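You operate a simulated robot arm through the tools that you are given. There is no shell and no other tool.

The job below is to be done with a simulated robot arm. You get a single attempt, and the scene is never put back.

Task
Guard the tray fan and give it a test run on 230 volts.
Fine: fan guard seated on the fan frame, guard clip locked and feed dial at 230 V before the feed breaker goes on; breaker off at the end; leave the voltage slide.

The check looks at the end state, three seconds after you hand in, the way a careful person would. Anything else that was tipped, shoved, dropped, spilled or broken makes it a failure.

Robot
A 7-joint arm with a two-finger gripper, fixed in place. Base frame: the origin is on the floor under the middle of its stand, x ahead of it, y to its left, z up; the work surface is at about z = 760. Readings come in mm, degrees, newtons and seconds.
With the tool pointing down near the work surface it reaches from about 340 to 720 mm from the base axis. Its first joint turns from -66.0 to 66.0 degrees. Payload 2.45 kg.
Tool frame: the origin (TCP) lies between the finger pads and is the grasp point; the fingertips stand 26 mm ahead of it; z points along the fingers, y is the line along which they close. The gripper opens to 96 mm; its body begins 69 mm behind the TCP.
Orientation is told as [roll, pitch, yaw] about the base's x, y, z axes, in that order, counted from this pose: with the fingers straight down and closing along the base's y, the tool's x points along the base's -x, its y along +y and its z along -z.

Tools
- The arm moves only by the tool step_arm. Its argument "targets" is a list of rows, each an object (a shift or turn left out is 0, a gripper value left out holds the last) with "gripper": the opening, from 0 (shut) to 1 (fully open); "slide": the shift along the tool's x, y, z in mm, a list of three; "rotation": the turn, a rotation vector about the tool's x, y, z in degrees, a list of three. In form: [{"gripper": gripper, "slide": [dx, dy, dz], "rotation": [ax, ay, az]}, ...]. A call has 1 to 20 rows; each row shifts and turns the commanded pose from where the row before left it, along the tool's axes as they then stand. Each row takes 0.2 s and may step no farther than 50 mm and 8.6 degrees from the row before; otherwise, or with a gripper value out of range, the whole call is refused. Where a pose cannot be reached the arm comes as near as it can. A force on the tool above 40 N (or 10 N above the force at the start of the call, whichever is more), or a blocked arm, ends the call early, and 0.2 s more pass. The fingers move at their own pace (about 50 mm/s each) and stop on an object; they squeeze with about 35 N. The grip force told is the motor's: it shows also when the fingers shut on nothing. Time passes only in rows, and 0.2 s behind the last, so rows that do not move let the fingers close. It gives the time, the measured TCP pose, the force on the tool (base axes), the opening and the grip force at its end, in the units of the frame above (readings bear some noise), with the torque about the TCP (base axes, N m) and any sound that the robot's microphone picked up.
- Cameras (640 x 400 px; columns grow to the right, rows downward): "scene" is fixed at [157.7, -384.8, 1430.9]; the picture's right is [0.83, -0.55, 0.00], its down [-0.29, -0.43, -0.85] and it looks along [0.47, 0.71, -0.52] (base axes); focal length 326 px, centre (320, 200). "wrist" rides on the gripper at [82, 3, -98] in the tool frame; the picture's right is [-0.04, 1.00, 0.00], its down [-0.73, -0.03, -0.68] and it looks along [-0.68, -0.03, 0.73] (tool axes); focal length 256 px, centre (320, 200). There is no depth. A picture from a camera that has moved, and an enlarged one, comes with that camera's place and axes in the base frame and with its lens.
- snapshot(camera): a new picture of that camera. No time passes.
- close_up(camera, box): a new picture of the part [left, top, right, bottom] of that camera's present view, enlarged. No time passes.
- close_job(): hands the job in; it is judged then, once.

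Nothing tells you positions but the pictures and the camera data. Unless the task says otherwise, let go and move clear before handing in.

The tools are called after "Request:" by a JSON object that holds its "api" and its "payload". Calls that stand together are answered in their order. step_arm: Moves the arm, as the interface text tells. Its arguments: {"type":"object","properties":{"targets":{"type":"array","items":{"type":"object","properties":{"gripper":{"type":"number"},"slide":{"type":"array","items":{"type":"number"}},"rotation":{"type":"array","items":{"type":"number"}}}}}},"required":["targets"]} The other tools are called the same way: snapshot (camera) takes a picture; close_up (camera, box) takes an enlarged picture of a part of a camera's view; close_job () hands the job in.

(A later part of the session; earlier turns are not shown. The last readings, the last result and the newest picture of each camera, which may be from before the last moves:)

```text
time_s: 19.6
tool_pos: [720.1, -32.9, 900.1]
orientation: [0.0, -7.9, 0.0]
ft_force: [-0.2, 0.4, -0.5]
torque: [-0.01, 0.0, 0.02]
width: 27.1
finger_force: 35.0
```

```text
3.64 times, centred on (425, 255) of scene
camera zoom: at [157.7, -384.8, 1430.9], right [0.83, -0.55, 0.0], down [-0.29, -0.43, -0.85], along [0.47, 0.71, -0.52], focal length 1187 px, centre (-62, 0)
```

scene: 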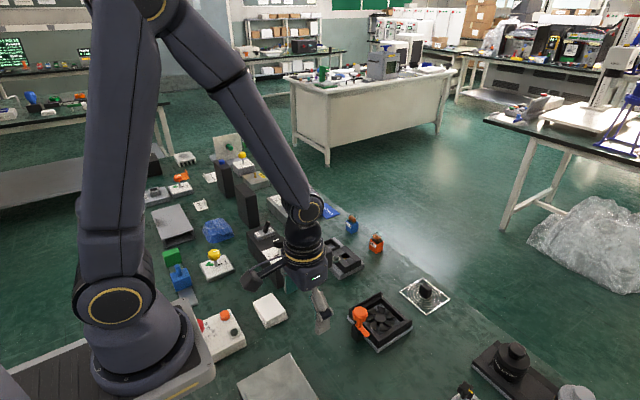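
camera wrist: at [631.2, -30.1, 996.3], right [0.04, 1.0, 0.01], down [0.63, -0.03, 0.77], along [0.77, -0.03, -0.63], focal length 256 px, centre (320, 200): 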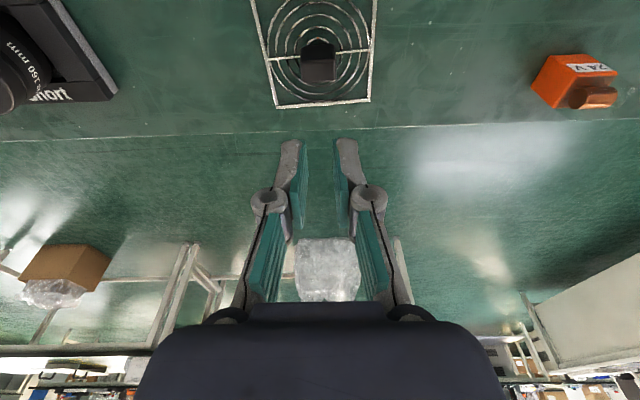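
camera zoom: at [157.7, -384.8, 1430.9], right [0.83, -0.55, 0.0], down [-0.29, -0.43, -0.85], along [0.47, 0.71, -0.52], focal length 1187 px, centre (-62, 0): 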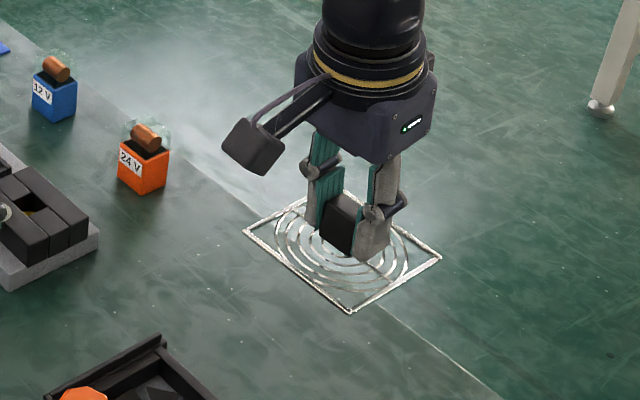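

The guard hangs level and square in the gripper. I'll carry it back toward the fan, keeping it high and about 12 mm on the +x side of its final spot to stay clear of the clip knob.

Request:
{"api": "step_arm", "payload": {"targets": [{"slide": [4, 0, -1.12]}, {"slide": [4, 0, -1.12]}, {"slide": [9, 0, -2.51]}, {"slide": [9, 0, -2.51]}, {"slide": [9, 0, -2.51]}, {"slide": [9, 0, -2.51]}, {"slide": [9, 0, -2.51]}, {"slide": [9, 0, -2.51]}, {"slide": [9, 0, -2.51]}, {"slide": [9, 0, -2.51]}, {"slide": [9, 0, -2.51]}, {"slide": [9, 0, -2.51]}, {"slide": [9, 0, -2.51]}, {"slide": [9, 0, -2.51]}, {"slide": [9, 0, -2.51]}, {"slide": [9, 0, -2.51]}, {"slide": [5.9, 0, -1.65]}, {"slide": [5.9, 0, -1.65]}, {}]}}

Request:
{"api": "snapshot", "payload": {"camera": "wrist"}}

Request:
{"api": "close_up", "payload": {"camera": "wrist", "box": [210, 0, 430, 200]}}

Request:
{"api": "close_up", "payload": {"camera": "scene", "box": [310, 220, 440, 360]}}

```text
time_s: 23.6
tool_pos: [570.5, -33.3, 920.2]
orientation: [-0.1, -8.0, 0.0]
ft_force: [-0.6, -0.3, -0.7]
torque: [-0.02, 0.0, -0.03]
width: 27.2
finger_force: 34.6
```

```text
taken
camera wrist: at [475.9, -31.2, 1007.1], right [0.04, 1.0, 0.01], down [0.63, -0.03, 0.77], along [0.77, -0.03, -0.63], focal length 256 px, centre (320, 200)
```

wrist: 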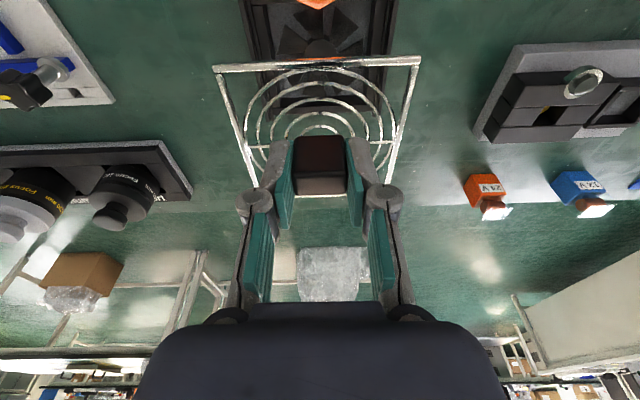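

```text
2.00 times, centred on (320, 100) of wrist
camera zoom: at [475.9, -31.2, 1007.1], right [0.04, 1.0, 0.01], down [0.63, -0.03, 0.77], along [0.77, -0.03, -0.63], focal length 512 px, centre (320, 400)
```

zoom: 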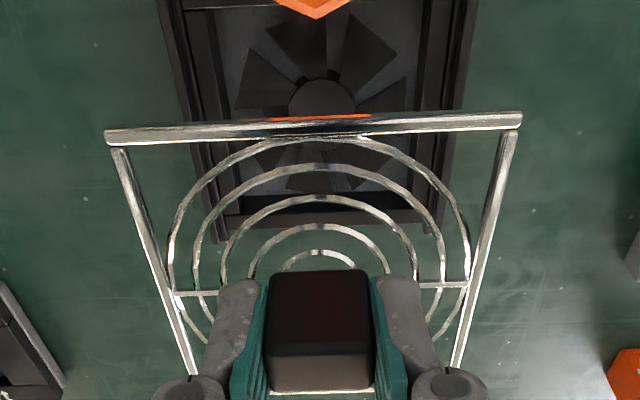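

```text
2.86 times, centred on (375, 290) of scene
camera zoom: at [157.7, -384.8, 1430.9], right [0.83, -0.55, 0.0], down [-0.29, -0.43, -0.85], along [0.47, 0.71, -0.52], focal length 932 px, centre (163, -57)
```

zoom: 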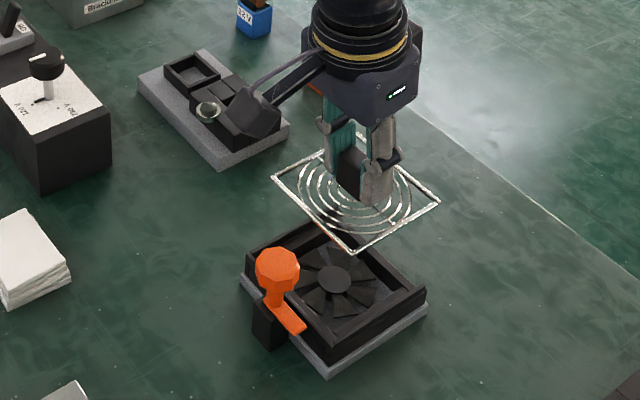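

The guard is above the fan, offset to +x, and centred in y. I'll lower it most of the way and then compare the guard and frame edges directly.

Request:
{"api": "step_arm", "payload": {"targets": [{"slide": [0.42, 0, 3]}, {"slide": [0.84, 0, 6]}, {"slide": [0.84, 0, 6]}, {"slide": [0.84, 0, 6]}, {"slide": [0.84, 0, 6]}, {"slide": [0.84, 0, 6]}, {"slide": [0.84, 0, 6]}, {"slide": [0.84, 0, 6]}, {"slide": [0.56, 0, 4]}, {"slide": [0.42, 0, 3]}, {}]}}

Request:
{"api": "close_up", "payload": {"camera": "wrist", "box": [210, 0, 430, 200]}}

Request:
{"api": "close_up", "payload": {"camera": "scene", "box": [340, 260, 430, 360]}}

```text
time_s: 26.0
tool_pos: [571.4, -32.1, 867.2]
orientation: [0.0, -7.9, -0.1]
ft_force: [0.2, -0.4, -0.9]
torque: [-0.02, 0.0, 0.02]
width: 27.0
finger_force: 35.2
```

```text
2.00 times, centred on (320, 100) of wrist
camera zoom: at [476.4, -31.1, 954.6], right [0.04, 1.0, 0.01], down [0.63, -0.03, 0.77], along [0.77, -0.03, -0.63], focal length 512 px, centre (320, 400)
```

zoom: 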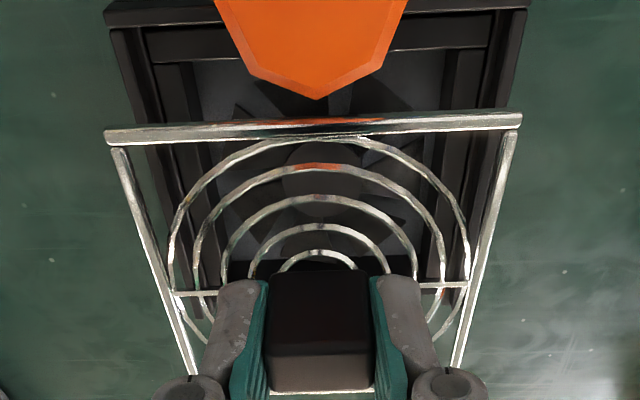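

```text
4.00 times, centred on (385, 310) of scene
camera zoom: at [157.7, -384.8, 1430.9], right [0.83, -0.55, 0.0], down [-0.29, -0.43, -0.85], along [0.47, 0.71, -0.52], focal length 1306 px, centre (60, -240)
```

zoom: 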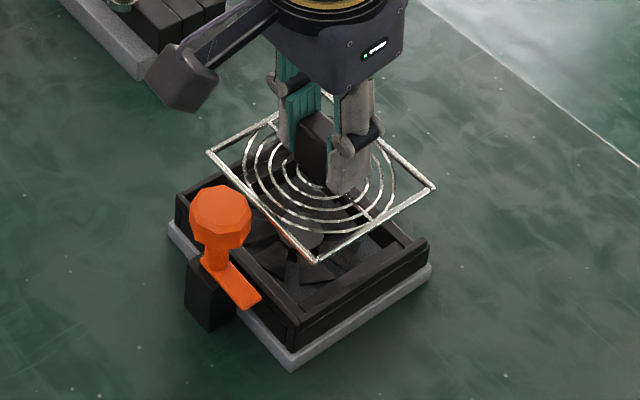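

The guard is square to the frame. The near wall's inner face is at about x = 511, so the guard centre belongs near x = 557.5, which puts its edge just under the knob overhang. I'll lower below the knob's underside while still offset, then slide in.

Request:
{"api": "step_arm", "payload": {"targets": [{"slide": [0.42, 0, 3]}, {"slide": [0.56, 0, 4]}, {"slide": [0.56, 0, 4]}, {"slide": [0.42, 0, 3]}, {"slide": [0.28, 0, 2]}, {}]}}

Request:
{"api": "close_up", "payload": {"camera": "wrist", "box": [230, 0, 410, 120]}}

Request:
{"api": "close_up", "payload": {"camera": "scene", "box": [350, 280, 420, 345]}}

```text
time_s: 27.4
tool_pos: [570.1, -32.8, 851.1]
orientation: [0.0, -8.1, 0.0]
ft_force: [-0.3, 0.7, -1.2]
torque: [0.0, 0.0, -0.02]
width: 27.0
finger_force: 34.9
```

```text
3.33 times, centred on (320, 60) of wrist
camera zoom: at [476.3, -31.0, 937.9], right [0.04, 1.0, 0.01], down [0.63, -0.03, 0.77], along [0.77, -0.03, -0.63], focal length 853 px, centre (320, 667)
```

zoom: 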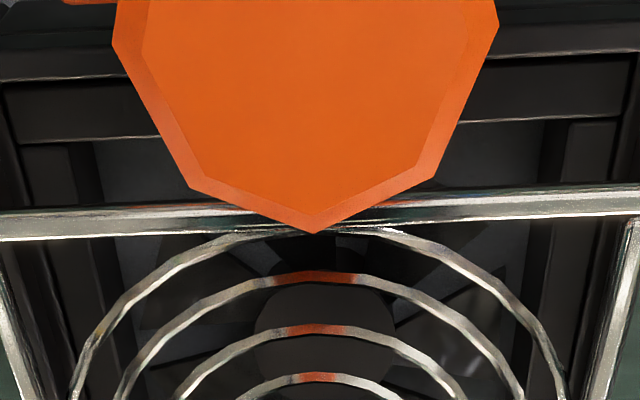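

```text
6.15 times, centred on (385, 312) of scene
camera zoom: at [157.7, -384.8, 1430.9], right [0.83, -0.55, 0.0], down [-0.29, -0.43, -0.85], along [0.47, 0.71, -0.52], focal length 2008 px, centre (-80, -492)
```

zoom: 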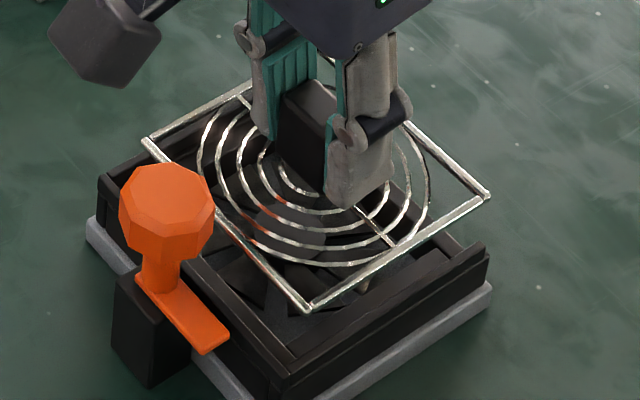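

The guard is now below the knob's underside and just above the rails. I'll slide it about 10 mm toward -x and re-measure.

Request:
{"api": "step_arm", "payload": {"targets": [{"slide": [1.98, 0, -0.28]}, {"slide": [2.97, 0, -0.42]}, {"slide": [2.97, 0, -0.42]}, {"slide": [1.98, 0, -0.28]}, {}]}}

Request:
{"api": "close_up", "payload": {"camera": "wrist", "box": [230, 0, 410, 120]}}

Request:
{"api": "close_up", "payload": {"camera": "scene", "box": [350, 280, 420, 345]}}

Request:
{"api": "close_up", "payload": {"camera": "scene", "box": [370, 310, 410, 345]}}

```text
time_s: 28.6
tool_pos: [560.2, -32.1, 851.7]
orientation: [0.0, -8.0, 0.0]
ft_force: [-0.8, -0.1, -0.4]
torque: [-0.03, 0.01, 0.0]
width: 26.7
finger_force: 35.2
```

```text
3.33 times, centred on (320, 60) of wrist
camera zoom: at [466.0, -31.2, 938.2], right [0.04, 1.0, 0.01], down [0.63, -0.03, 0.77], along [0.77, -0.03, -0.63], focal length 853 px, centre (320, 667)
```

zoom: 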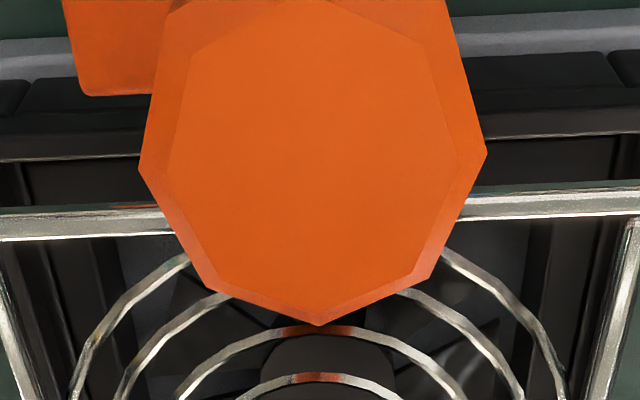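

```text
6.15 times, centred on (385, 312) of scene
camera zoom: at [157.7, -384.8, 1430.9], right [0.83, -0.55, 0.0], down [-0.29, -0.43, -0.85], along [0.47, 0.71, -0.52], focal length 2008 px, centre (-80, -492)
```

zoom: 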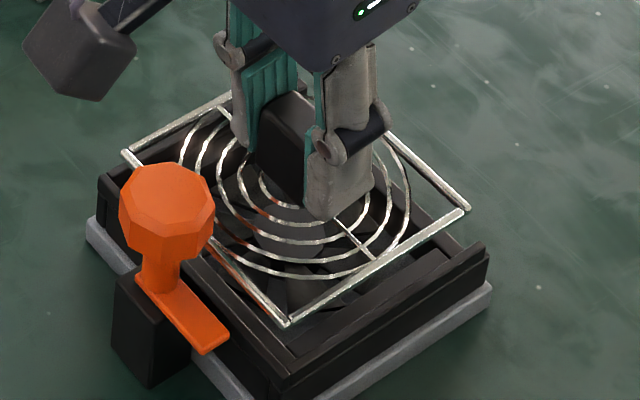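

```text
11.43 times, centred on (390, 328) of scene
camera zoom: at [157.7, -384.8, 1430.9], right [0.83, -0.55, 0.0], down [-0.29, -0.43, -0.85], along [0.47, 0.71, -0.52], focal length 3730 px, centre (-480, -1257)
```

zoom: 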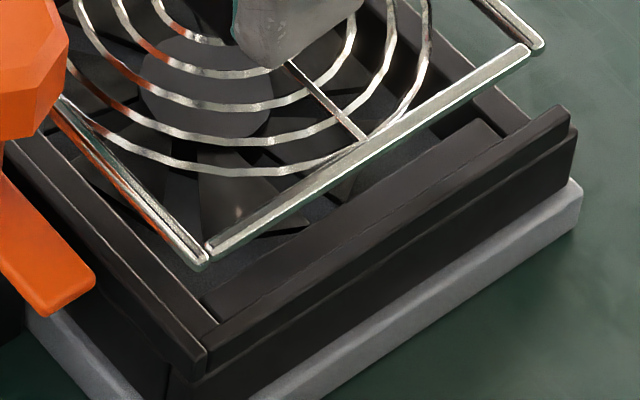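

Request:
{"api": "close_up", "payload": {"camera": "scene", "box": [384, 326, 400, 346]}}

Request:
{"api": "close_up", "payload": {"camera": "scene", "box": [376, 318, 398, 346]}}

Request:
{"api": "close_up", "payload": {"camera": "scene", "box": [364, 292, 386, 312]}}

Request:
{"api": "close_up", "payload": {"camera": "scene", "box": [394, 305, 418, 335]}}

```text
16.00 times, centred on (392, 336) of scene
camera zoom: at [157.7, -384.8, 1430.9], right [0.83, -0.55, 0.0], down [-0.29, -0.43, -0.85], along [0.47, 0.71, -0.52], focal length 5222 px, centre (-832, -1976)
```

zoom: 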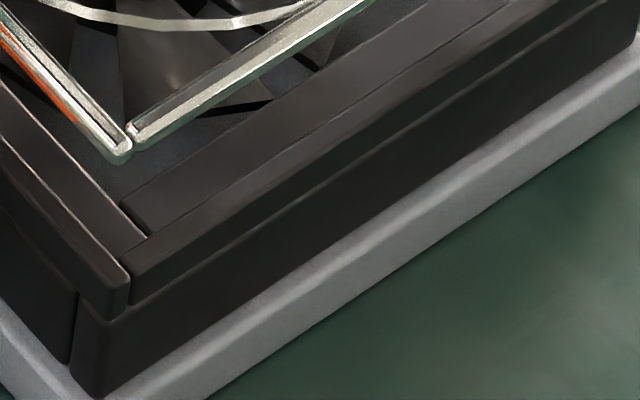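

```text
14.29 times, centred on (387, 332) of scene
camera zoom: at [157.7, -384.8, 1430.9], right [0.83, -0.55, 0.0], down [-0.29, -0.43, -0.85], along [0.47, 0.71, -0.52], focal length 4662 px, centre (-637, -1686)
```

zoom: 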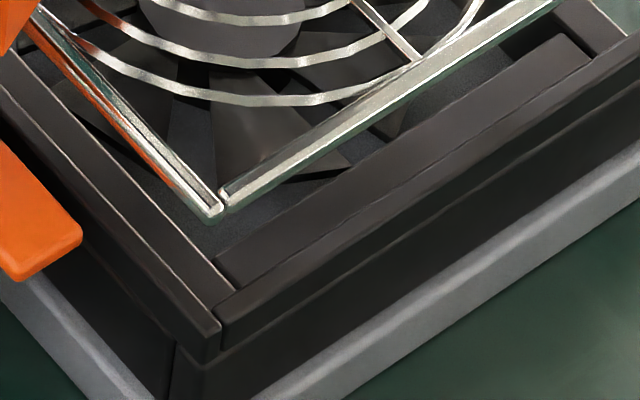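

```text
16.00 times, centred on (375, 302) of scene
camera zoom: at [157.7, -384.8, 1430.9], right [0.83, -0.55, 0.0], down [-0.29, -0.43, -0.85], along [0.47, 0.71, -0.52], focal length 5222 px, centre (-560, -1432)
```

zoom: 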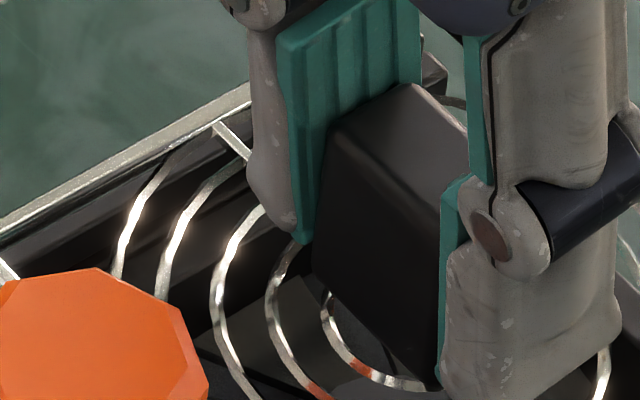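

```text
13.33 times, centred on (406, 320) of scene
camera zoom: at [157.7, -384.8, 1430.9], right [0.83, -0.55, 0.0], down [-0.29, -0.43, -0.85], along [0.47, 0.71, -0.52], focal length 4352 px, centre (-827, -1400)
```

zoom: 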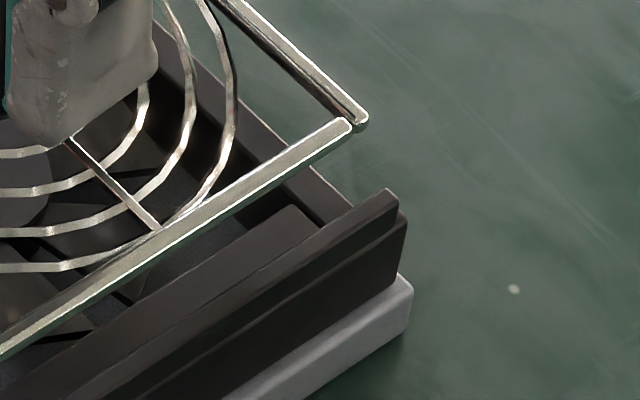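

I need a tighter check of the guard against the rails before lowering. I'll zoom in on both sides in the wrist view.

Request:
{"api": "close_up", "payload": {"camera": "wrist", "box": [205, 40, 275, 140]}}

Request:
{"api": "close_up", "payload": {"camera": "wrist", "box": [365, 40, 435, 140]}}

Request:
{"api": "close_up", "payload": {"camera": "wrist", "box": [205, 20, 285, 70]}}

Request:
{"api": "close_up", "payload": {"camera": "wrist", "box": [360, 20, 440, 70]}}

```text
4.00 times, centred on (240, 90) of wrist
camera zoom: at [466.0, -31.2, 938.2], right [0.04, 1.0, 0.01], down [0.63, -0.03, 0.77], along [0.77, -0.03, -0.63], focal length 1024 px, centre (640, 640)
```

zoom: 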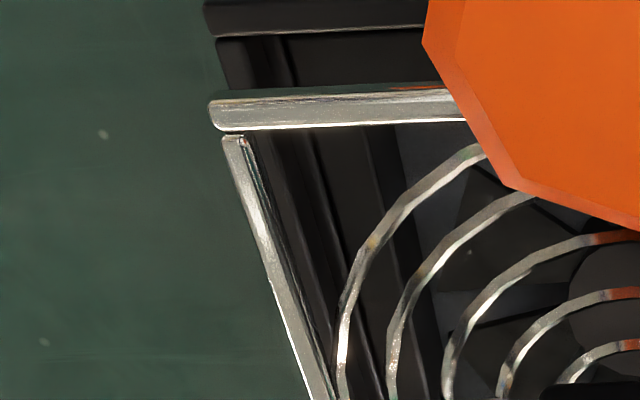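

```text
4.00 times, centred on (400, 90) of wrist
camera zoom: at [466.0, -31.2, 938.2], right [0.04, 1.0, 0.01], down [0.63, -0.03, 0.77], along [0.77, -0.03, -0.63], focal length 1024 px, centre (0, 640)
```

zoom: 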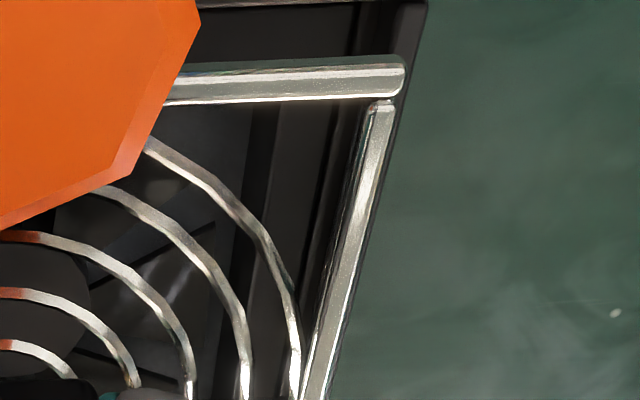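

```text
8.00 times, centred on (245, 45) of wrist
camera zoom: at [466.0, -31.2, 938.2], right [0.04, 1.0, 0.01], down [0.63, -0.03, 0.77], along [0.77, -0.03, -0.63], focal length 2048 px, centre (920, 1440)
```

zoom: 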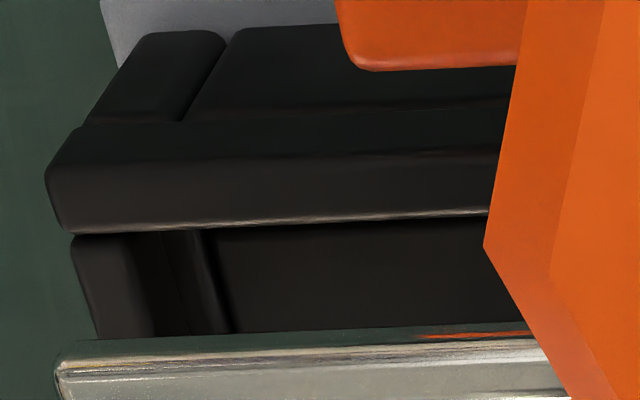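

```text
8.00 times, centred on (400, 45) of wrist
camera zoom: at [466.0, -31.2, 938.2], right [0.04, 1.0, 0.01], down [0.63, -0.03, 0.77], along [0.77, -0.03, -0.63], focal length 2048 px, centre (-320, 1440)
```

zoom: 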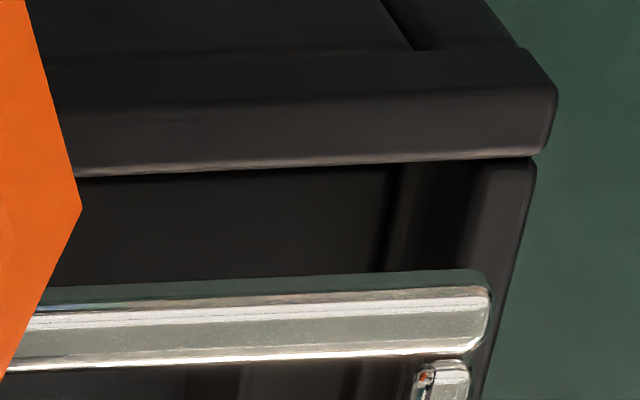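

The wrist view puts the guard about 1.6 mm too far to -y and roughly 10 mm above the rails. I'll correct part of that and come down a few millimetres to compare again.

Request:
{"api": "step_arm", "payload": {"targets": [{"slide": [0.28, 0.6, 2]}, {"slide": [0.28, 0.6, 2]}, {"slide": [0.28, 0, 2]}, {}]}}

Request:
{"api": "close_up", "payload": {"camera": "wrist", "box": [205, 20, 285, 70]}}

Request:
{"api": "close_up", "payload": {"camera": "wrist", "box": [360, 20, 440, 70]}}

Request:
{"api": "close_up", "payload": {"camera": "scene", "box": [376, 318, 398, 346]}}

Request:
{"api": "close_up", "payload": {"camera": "scene", "box": [350, 280, 420, 345]}}

```text
time_s: 29.6
tool_pos: [560.7, -32.5, 845.7]
orientation: [0.0, -8.0, 0.0]
ft_force: [0.2, 0.7, -0.6]
torque: [0.02, 0.02, 0.01]
width: 26.7
finger_force: 35.2
```

```text
8.00 times, centred on (245, 45) of wrist
camera zoom: at [466.2, -29.6, 932.0], right [0.04, 1.0, 0.01], down [0.63, -0.03, 0.77], along [0.77, -0.03, -0.63], focal length 2048 px, centre (920, 1440)
```

zoom: 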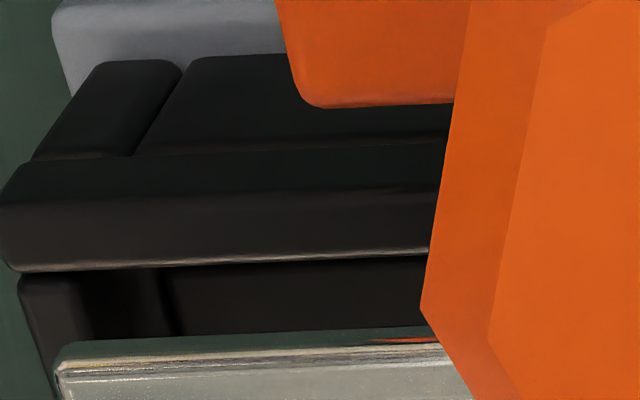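

```text
8.00 times, centred on (400, 45) of wrist
camera zoom: at [466.2, -29.6, 932.0], right [0.04, 1.0, 0.01], down [0.63, -0.03, 0.77], along [0.77, -0.03, -0.63], focal length 2048 px, centre (-320, 1440)
```

zoom: 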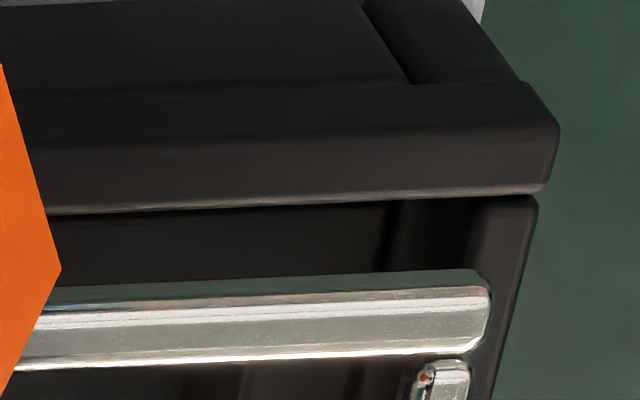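

```text
14.29 times, centred on (387, 332) of scene
camera zoom: at [157.7, -384.8, 1430.9], right [0.83, -0.55, 0.0], down [-0.29, -0.43, -0.85], along [0.47, 0.71, -0.52], focal length 4662 px, centre (-637, -1686)
```

zoom: 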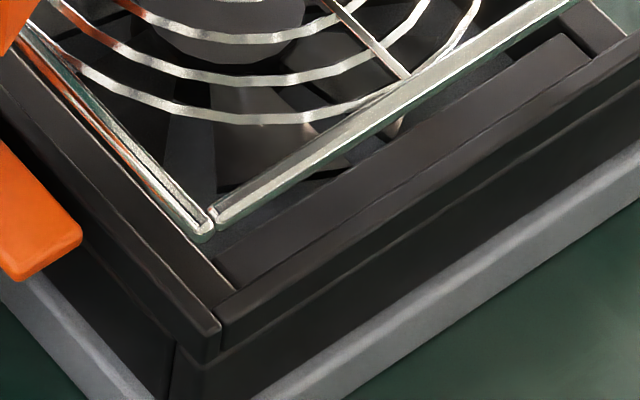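

```text
6.15 times, centred on (385, 312) of scene
camera zoom: at [157.7, -384.8, 1430.9], right [0.83, -0.55, 0.0], down [-0.29, -0.43, -0.85], along [0.47, 0.71, -0.52], focal length 2008 px, centre (-80, -492)
```

zoom: 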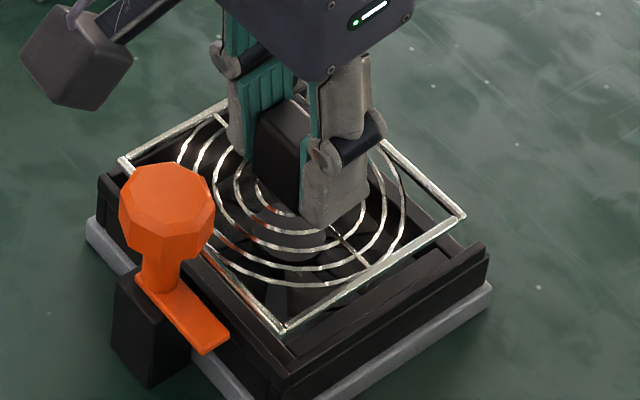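

Request:
{"api": "close_up", "payload": {"camera": "scene", "box": [382, 328, 394, 344]}}

Request:
{"api": "close_up", "payload": {"camera": "scene", "box": [376, 326, 388, 342]}}

Request:
{"api": "close_up", "payload": {"camera": "wrist", "box": [395, 30, 435, 80]}}

```text
16.00 times, centred on (388, 336) of scene
camera zoom: at [157.7, -384.8, 1430.9], right [0.83, -0.55, 0.0], down [-0.29, -0.43, -0.85], along [0.47, 0.71, -0.52], focal length 5222 px, centre (-768, -1976)
```

zoom: 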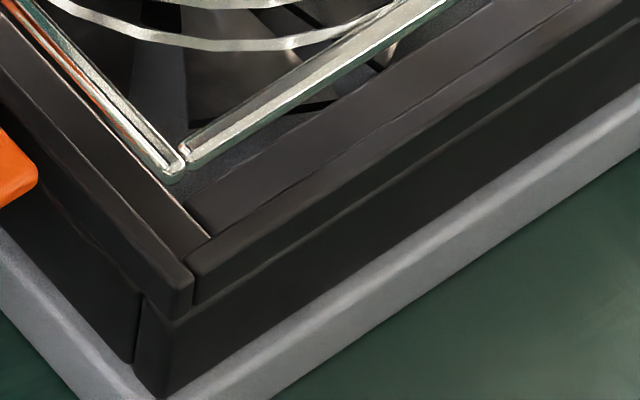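

```text
16.00 times, centred on (382, 334) of scene
camera zoom: at [157.7, -384.8, 1430.9], right [0.83, -0.55, 0.0], down [-0.29, -0.43, -0.85], along [0.47, 0.71, -0.52], focal length 5222 px, centre (-672, -1944)
```

zoom: 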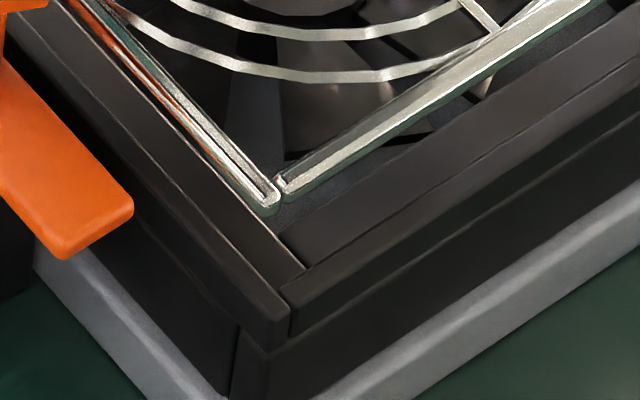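

```text
8.00 times, centred on (415, 55) of wrist
camera zoom: at [466.2, -29.6, 932.0], right [0.04, 1.0, 0.01], down [0.63, -0.03, 0.77], along [0.77, -0.03, -0.63], focal length 2048 px, centre (-440, 1360)
```

zoom: 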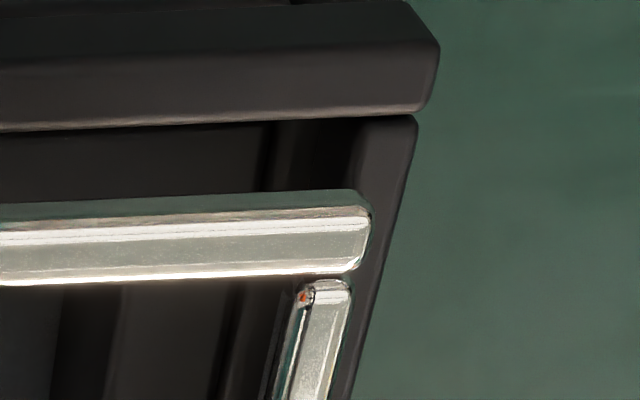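

Triangulating again puts the lip tops lower, at about z = 797. So the guard is still about 14 mm up and would overlap the near lip by a few millimetres. I'll shift +x by 4 mm, lower further and re-check.

Request:
{"api": "step_arm", "payload": {"targets": [{"slide": [-1.84, 0, 2.26]}, {"slide": [-1.84, 0, 2.26]}, {"slide": [0.28, 0, 2]}, {"slide": [0.14, 0, 1]}, {}]}}

Request:
{"api": "close_up", "payload": {"camera": "wrist", "box": [205, 20, 285, 70]}}

Request:
{"api": "close_up", "payload": {"camera": "wrist", "box": [360, 20, 440, 70]}}

Request:
{"api": "close_up", "payload": {"camera": "scene", "box": [376, 326, 388, 342]}}

Request:
{"api": "close_up", "payload": {"camera": "scene", "box": [350, 280, 420, 345]}}

```text
time_s: 30.8
tool_pos: [564.7, -32.5, 839.5]
orientation: [0.0, -8.0, 0.1]
ft_force: [-0.2, -0.4, -0.3]
torque: [0.0, -0.04, -0.02]
width: 26.9
finger_force: 34.6
```

```text
8.00 times, centred on (245, 45) of wrist
camera zoom: at [470.4, -29.8, 925.1], right [0.04, 1.0, 0.01], down [0.63, -0.03, 0.77], along [0.77, -0.03, -0.63], focal length 2048 px, centre (920, 1440)
```

zoom: 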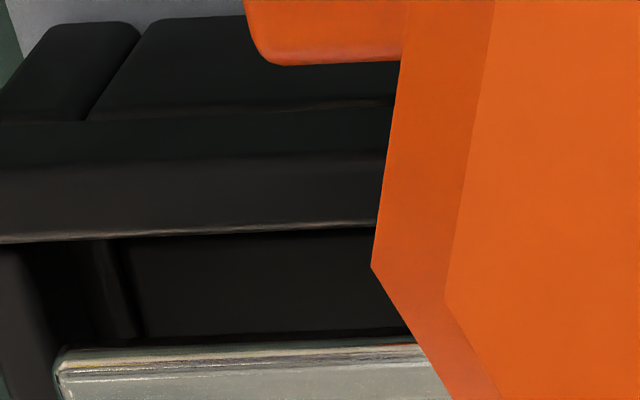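

```text
8.00 times, centred on (400, 45) of wrist
camera zoom: at [470.4, -29.8, 925.1], right [0.04, 1.0, 0.01], down [0.63, -0.03, 0.77], along [0.77, -0.03, -0.63], focal length 2048 px, centre (-320, 1440)
```

zoom: 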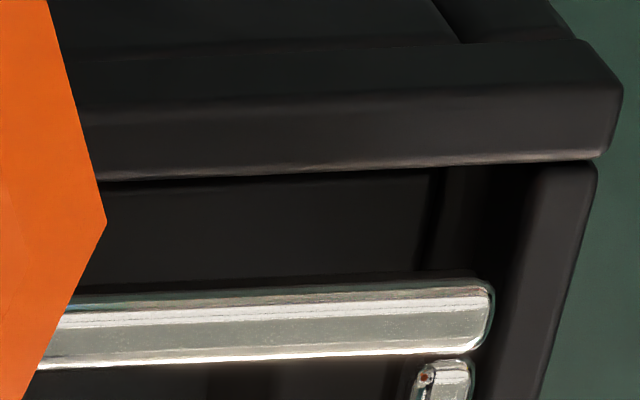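

```text
16.00 times, centred on (382, 334) of scene
camera zoom: at [157.7, -384.8, 1430.9], right [0.83, -0.55, 0.0], down [-0.29, -0.43, -0.85], along [0.47, 0.71, -0.52], focal length 5222 px, centre (-672, -1944)
```

zoom: 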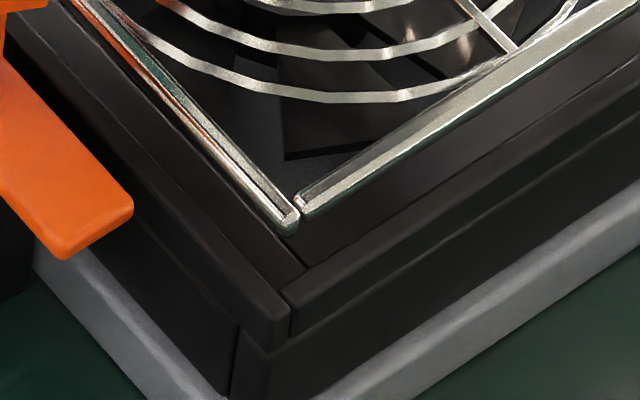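

```text
6.15 times, centred on (385, 312) of scene
camera zoom: at [157.7, -384.8, 1430.9], right [0.83, -0.55, 0.0], down [-0.29, -0.43, -0.85], along [0.47, 0.71, -0.52], focal length 2008 px, centre (-80, -492)
```

zoom: 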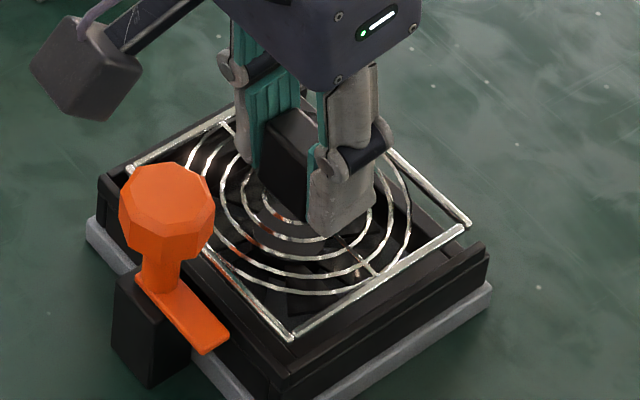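

Request:
{"api": "step_arm", "payload": {"targets": [{"slide": [0.14, 0.5, 1]}, {"slide": [0.14, 0, 1]}, {"slide": [0.14, 0, 1]}, {}]}}

Request:
{"api": "close_up", "payload": {"camera": "wrist", "box": [205, 20, 285, 70]}}

Request:
{"api": "close_up", "payload": {"camera": "wrist", "box": [360, 20, 440, 70]}}

Request:
{"api": "close_up", "payload": {"camera": "scene", "box": [376, 326, 388, 342]}}

Request:
{"api": "close_up", "payload": {"camera": "scene", "box": [400, 306, 414, 326]}}

```text
time_s: 31.8
tool_pos: [564.1, -31.5, 833.6]
orientation: [0.1, -8.0, 0.0]
ft_force: [0.3, -0.5, -0.7]
torque: [0.02, -0.01, -0.01]
width: 27.0
finger_force: 35.4
```

```text
8.00 times, centred on (245, 45) of wrist
camera zoom: at [470.5, -29.2, 921.9], right [0.04, 1.0, 0.01], down [0.63, -0.03, 0.77], along [0.77, -0.03, -0.63], focal length 2048 px, centre (920, 1440)
```

zoom: 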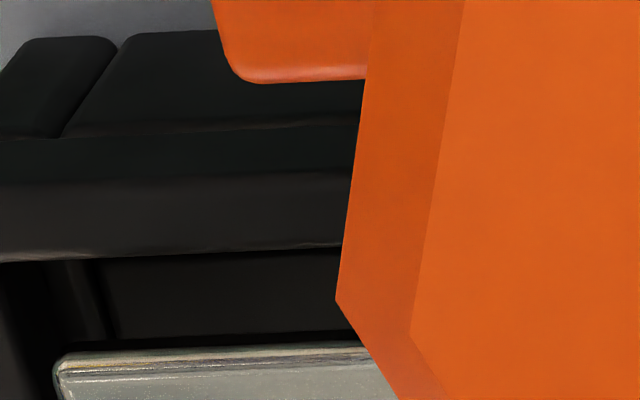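

```text
8.00 times, centred on (400, 45) of wrist
camera zoom: at [470.5, -29.2, 921.9], right [0.04, 1.0, 0.01], down [0.63, -0.03, 0.77], along [0.77, -0.03, -0.63], focal length 2048 px, centre (-320, 1440)
```

zoom: 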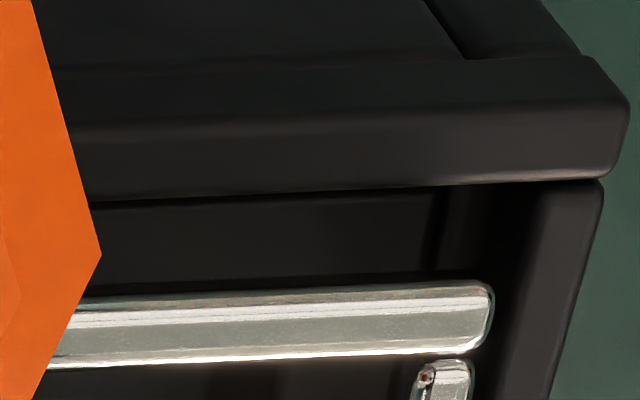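

```text
16.00 times, centred on (382, 334) of scene
camera zoom: at [157.7, -384.8, 1430.9], right [0.83, -0.55, 0.0], down [-0.29, -0.43, -0.85], along [0.47, 0.71, -0.52], focal length 5222 px, centre (-672, -1944)
```

zoom: 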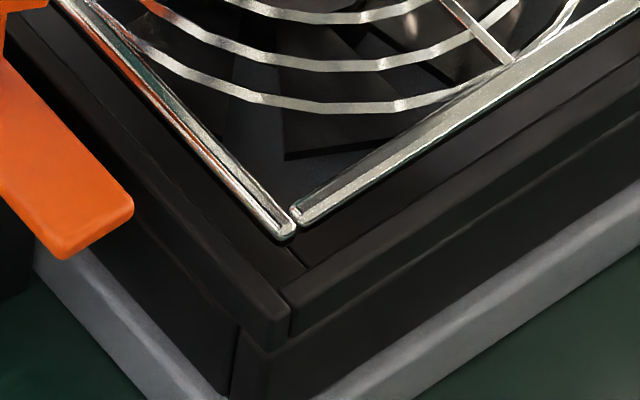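

```text
16.00 times, centred on (407, 316) of scene
camera zoom: at [157.7, -384.8, 1430.9], right [0.83, -0.55, 0.0], down [-0.29, -0.43, -0.85], along [0.47, 0.71, -0.52], focal length 5222 px, centre (-1072, -1656)
```

zoom: 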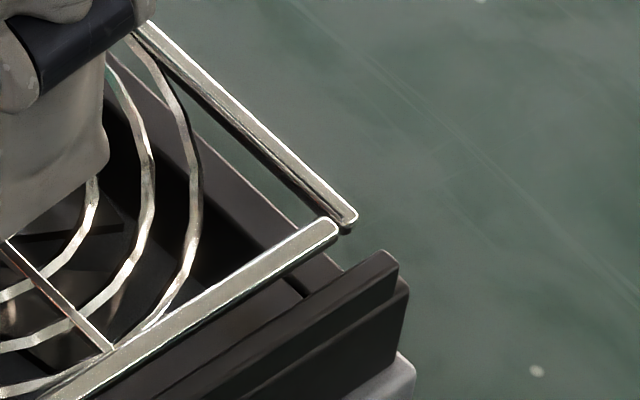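

Request:
{"api": "step_arm", "payload": {"targets": [{"slide": [1.13, 0, 0.85]}, {"slide": [0.14, 0, 1]}, {"slide": [0.14, 0, 1]}, {}]}}

Request:
{"api": "close_up", "payload": {"camera": "wrist", "box": [205, 20, 285, 70]}}

Request:
{"api": "close_up", "payload": {"camera": "wrist", "box": [380, 30, 440, 80]}}

Request:
{"api": "close_up", "payload": {"camera": "scene", "box": [376, 326, 388, 342]}}

Request:
{"api": "close_up", "payload": {"camera": "scene", "box": [400, 306, 414, 326]}}

```text
time_s: 32.8
tool_pos: [564.1, -31.3, 831.6]
orientation: [0.0, -8.0, 0.0]
ft_force: [-0.2, 0.8, -0.8]
torque: [-0.04, -0.01, 0.01]
width: 27.0
finger_force: 35.0
```

```text
8.00 times, centred on (245, 45) of wrist
camera zoom: at [469.6, -29.3, 918.7], right [0.04, 1.0, 0.01], down [0.63, -0.03, 0.77], along [0.77, -0.03, -0.63], focal length 2048 px, centre (920, 1440)
```

zoom: 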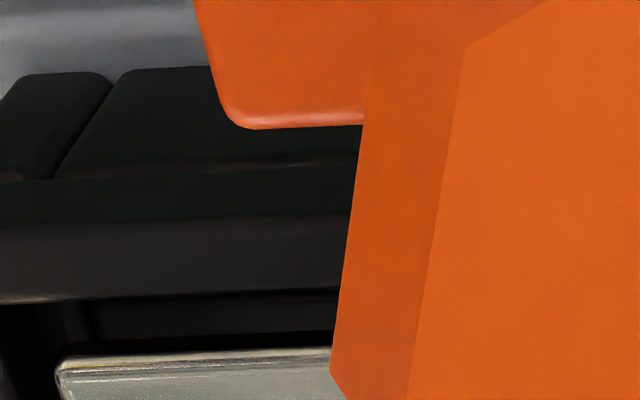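

```text
8.00 times, centred on (410, 55) of wrist
camera zoom: at [469.6, -29.3, 918.7], right [0.04, 1.0, 0.01], down [0.63, -0.03, 0.77], along [0.77, -0.03, -0.63], focal length 2048 px, centre (-400, 1360)
```

zoom: 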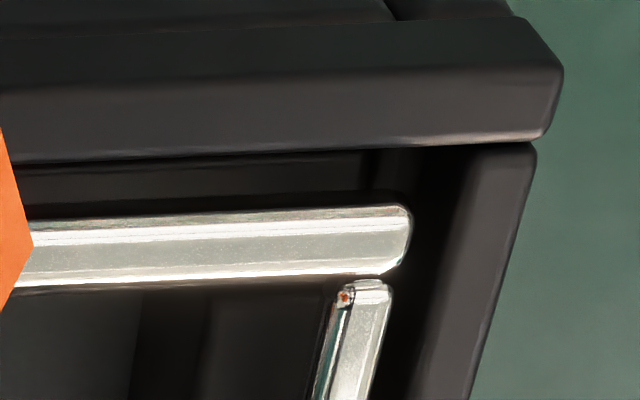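

```text
16.00 times, centred on (382, 334) of scene
camera zoom: at [157.7, -384.8, 1430.9], right [0.83, -0.55, 0.0], down [-0.29, -0.43, -0.85], along [0.47, 0.71, -0.52], focal length 5222 px, centre (-672, -1944)
```

zoom: 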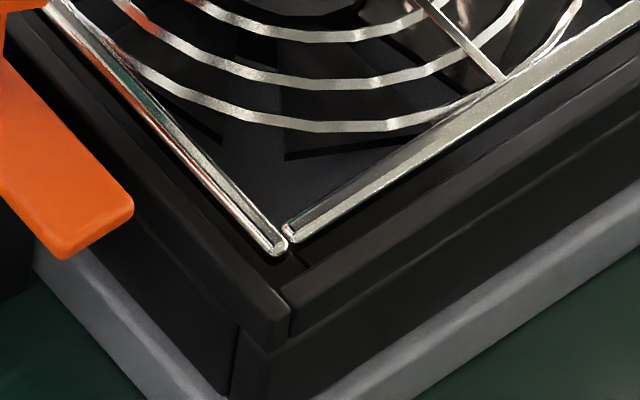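

```text
16.00 times, centred on (407, 316) of scene
camera zoom: at [157.7, -384.8, 1430.9], right [0.83, -0.55, 0.0], down [-0.29, -0.43, -0.85], along [0.47, 0.71, -0.52], focal length 5222 px, centre (-1072, -1656)
```

zoom: 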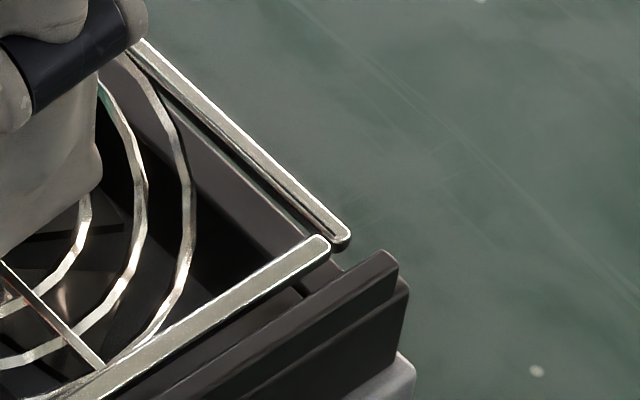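

The guard is now between the rails with gaps on both sides and its shadow is close beneath it. I'll lower in 1 mm steps until it touches.

Request:
{"api": "step_arm", "payload": {"targets": [{"slide": [0.14, 0.3, 1]}, {"slide": [0.14, 0, 1]}, {"slide": [0.14, 0, 1]}, {}]}}

Request:
{"api": "close_up", "payload": {"camera": "wrist", "box": [205, 20, 285, 70]}}

Request:
{"api": "close_up", "payload": {"camera": "wrist", "box": [380, 30, 440, 80]}}

Request:
{"api": "close_up", "payload": {"camera": "scene", "box": [350, 280, 420, 345]}}

```text
time_s: 33.8
tool_pos: [564.7, -31.1, 829.4]
orientation: [-0.1, -7.9, -0.1]
ft_force: [1.0, -0.3, -1.0]
torque: [-0.02, -0.01, -0.03]
width: 27.1
finger_force: 35.5
```

```text
8.00 times, centred on (245, 45) of wrist
camera zoom: at [469.7, -28.7, 916.0], right [0.04, 1.0, 0.01], down [0.63, -0.03, 0.77], along [0.77, -0.03, -0.63], focal length 2048 px, centre (920, 1440)
```

zoom: 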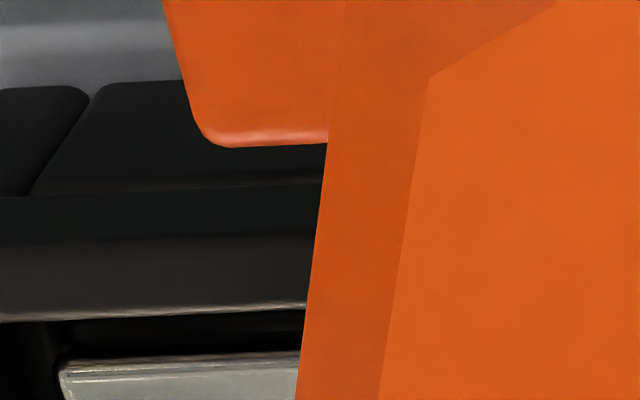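

```text
8.00 times, centred on (410, 55) of wrist
camera zoom: at [469.7, -28.7, 916.0], right [0.04, 1.0, 0.01], down [0.63, -0.03, 0.77], along [0.77, -0.03, -0.63], focal length 2048 px, centre (-400, 1360)
```

zoom: 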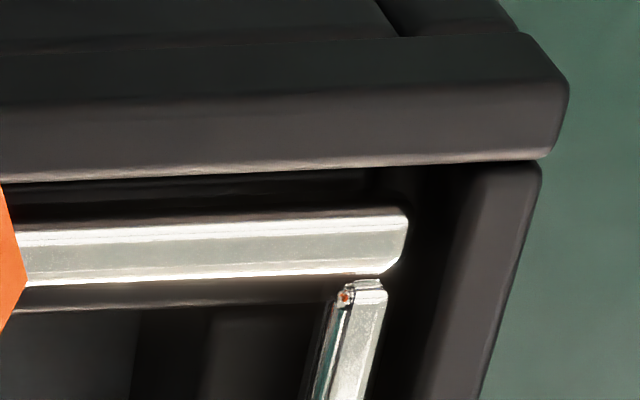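

```text
6.15 times, centred on (385, 312) of scene
camera zoom: at [157.7, -384.8, 1430.9], right [0.83, -0.55, 0.0], down [-0.29, -0.43, -0.85], along [0.47, 0.71, -0.52], focal length 2008 px, centre (-80, -492)
```

zoom: 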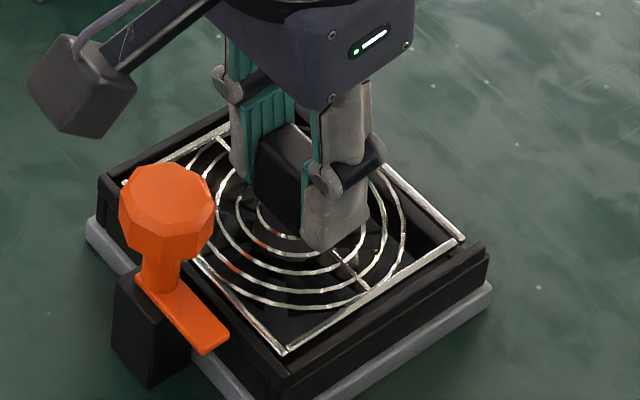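

Request:
{"api": "step_arm", "payload": {"targets": [{"slide": [0.14, 0, 1]}, {"slide": [0.07, 0, 0.5]}, {}]}}

Request:
{"api": "close_up", "payload": {"camera": "wrist", "box": [380, 30, 440, 80]}}

Request:
{"api": "close_up", "payload": {"camera": "wrist", "box": [205, 20, 285, 70]}}

Request:
{"api": "close_up", "payload": {"camera": "scene", "box": [376, 316, 396, 342]}}

Request:
{"api": "close_up", "payload": {"camera": "scene", "box": [394, 300, 416, 326]}}

```text
time_s: 34.6
tool_pos: [564.9, -30.6, 828.3]
orientation: [0.0, -8.0, 0.0]
ft_force: [1.3, -0.9, -0.6]
torque: [0.01, 0.02, 0.01]
width: 26.9
finger_force: 35.3
```

```text
8.00 times, centred on (410, 55) of wrist
camera zoom: at [469.9, -29.1, 914.4], right [0.04, 1.0, 0.01], down [0.63, -0.03, 0.77], along [0.77, -0.03, -0.63], focal length 2048 px, centre (-400, 1360)
```

zoom: 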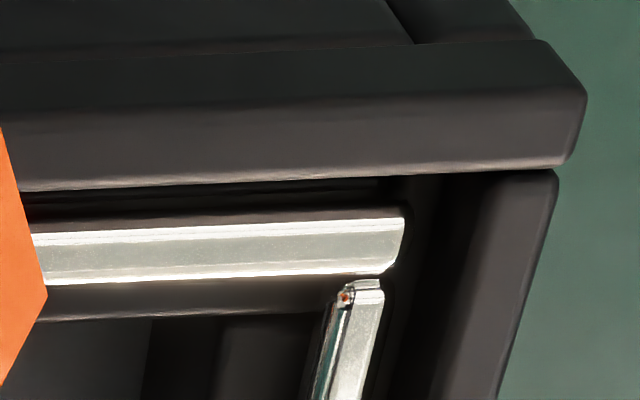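

```text
8.00 times, centred on (245, 45) of wrist
camera zoom: at [469.9, -29.1, 914.4], right [0.04, 1.0, 0.01], down [0.63, -0.03, 0.77], along [0.77, -0.03, -0.63], focal length 2048 px, centre (920, 1440)
```

zoom: 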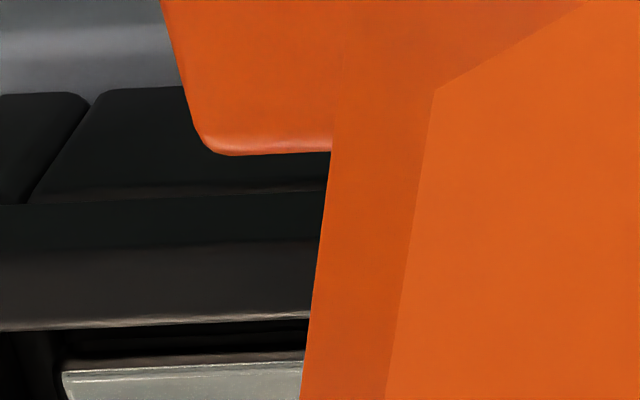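

```text
15.38 times, centred on (386, 329) of scene
camera zoom: at [157.7, -384.8, 1430.9], right [0.83, -0.55, 0.0], down [-0.29, -0.43, -0.85], along [0.47, 0.71, -0.52], focal length 5021 px, centre (-695, -1785)
```

zoom: 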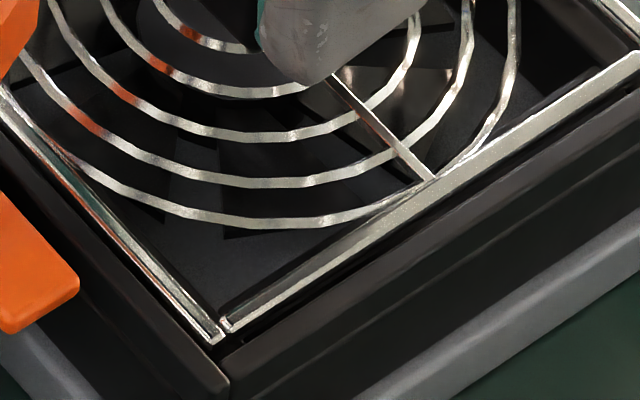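

```text
15.38 times, centred on (405, 313) of scene
camera zoom: at [157.7, -384.8, 1430.9], right [0.83, -0.55, 0.0], down [-0.29, -0.43, -0.85], along [0.47, 0.71, -0.52], focal length 5021 px, centre (-988, -1538)
```

zoom: 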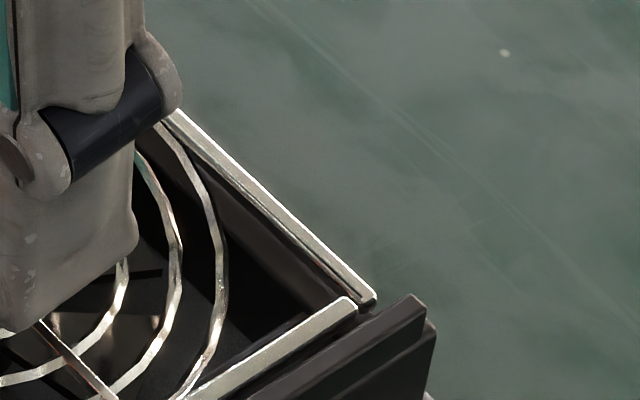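

Request:
{"api": "close_up", "payload": {"camera": "wrist", "box": [180, 40, 250, 90]}}

Request:
{"api": "close_up", "payload": {"camera": "wrist", "box": [380, 40, 450, 90]}}

Request:
{"api": "snapshot", "payload": {"camera": "wrist"}}

```text
8.00 times, centred on (215, 65) of wrist
camera zoom: at [469.9, -29.1, 914.4], right [0.04, 1.0, 0.01], down [0.63, -0.03, 0.77], along [0.77, -0.03, -0.63], focal length 2048 px, centre (1160, 1280)
```

zoom: 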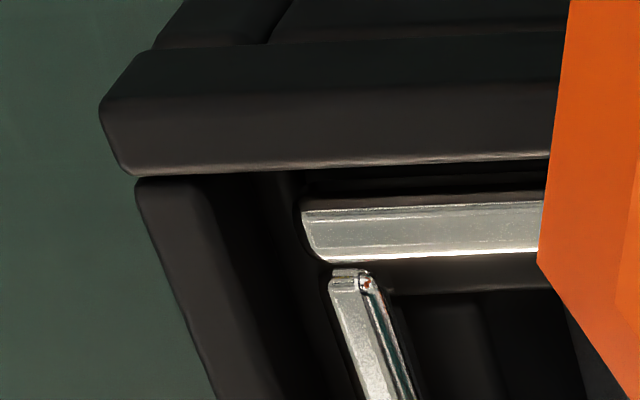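

```text
8.00 times, centred on (415, 65) of wrist
camera zoom: at [469.9, -29.1, 914.4], right [0.04, 1.0, 0.01], down [0.63, -0.03, 0.77], along [0.77, -0.03, -0.63], focal length 2048 px, centre (-440, 1280)
```

zoom: 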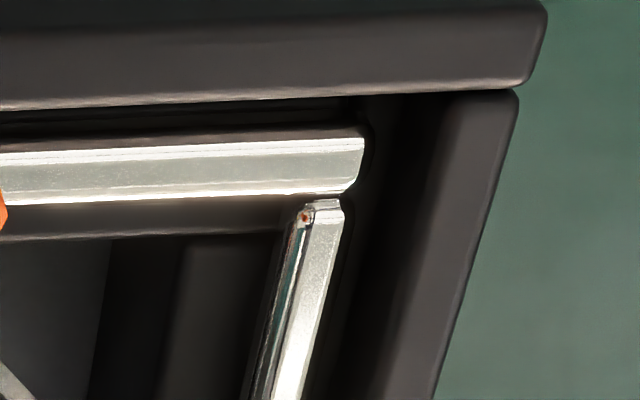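

```text
taken
camera wrist: at [469.9, -29.1, 914.4], right [0.04, 1.0, 0.01], down [0.63, -0.03, 0.77], along [0.77, -0.03, -0.63], focal length 256 px, centre (320, 200)
```

wrist: 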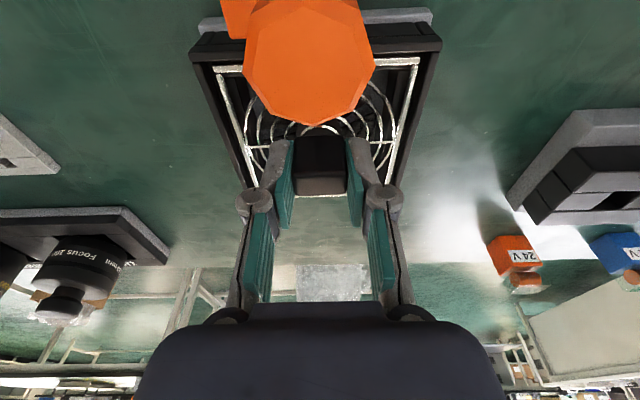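

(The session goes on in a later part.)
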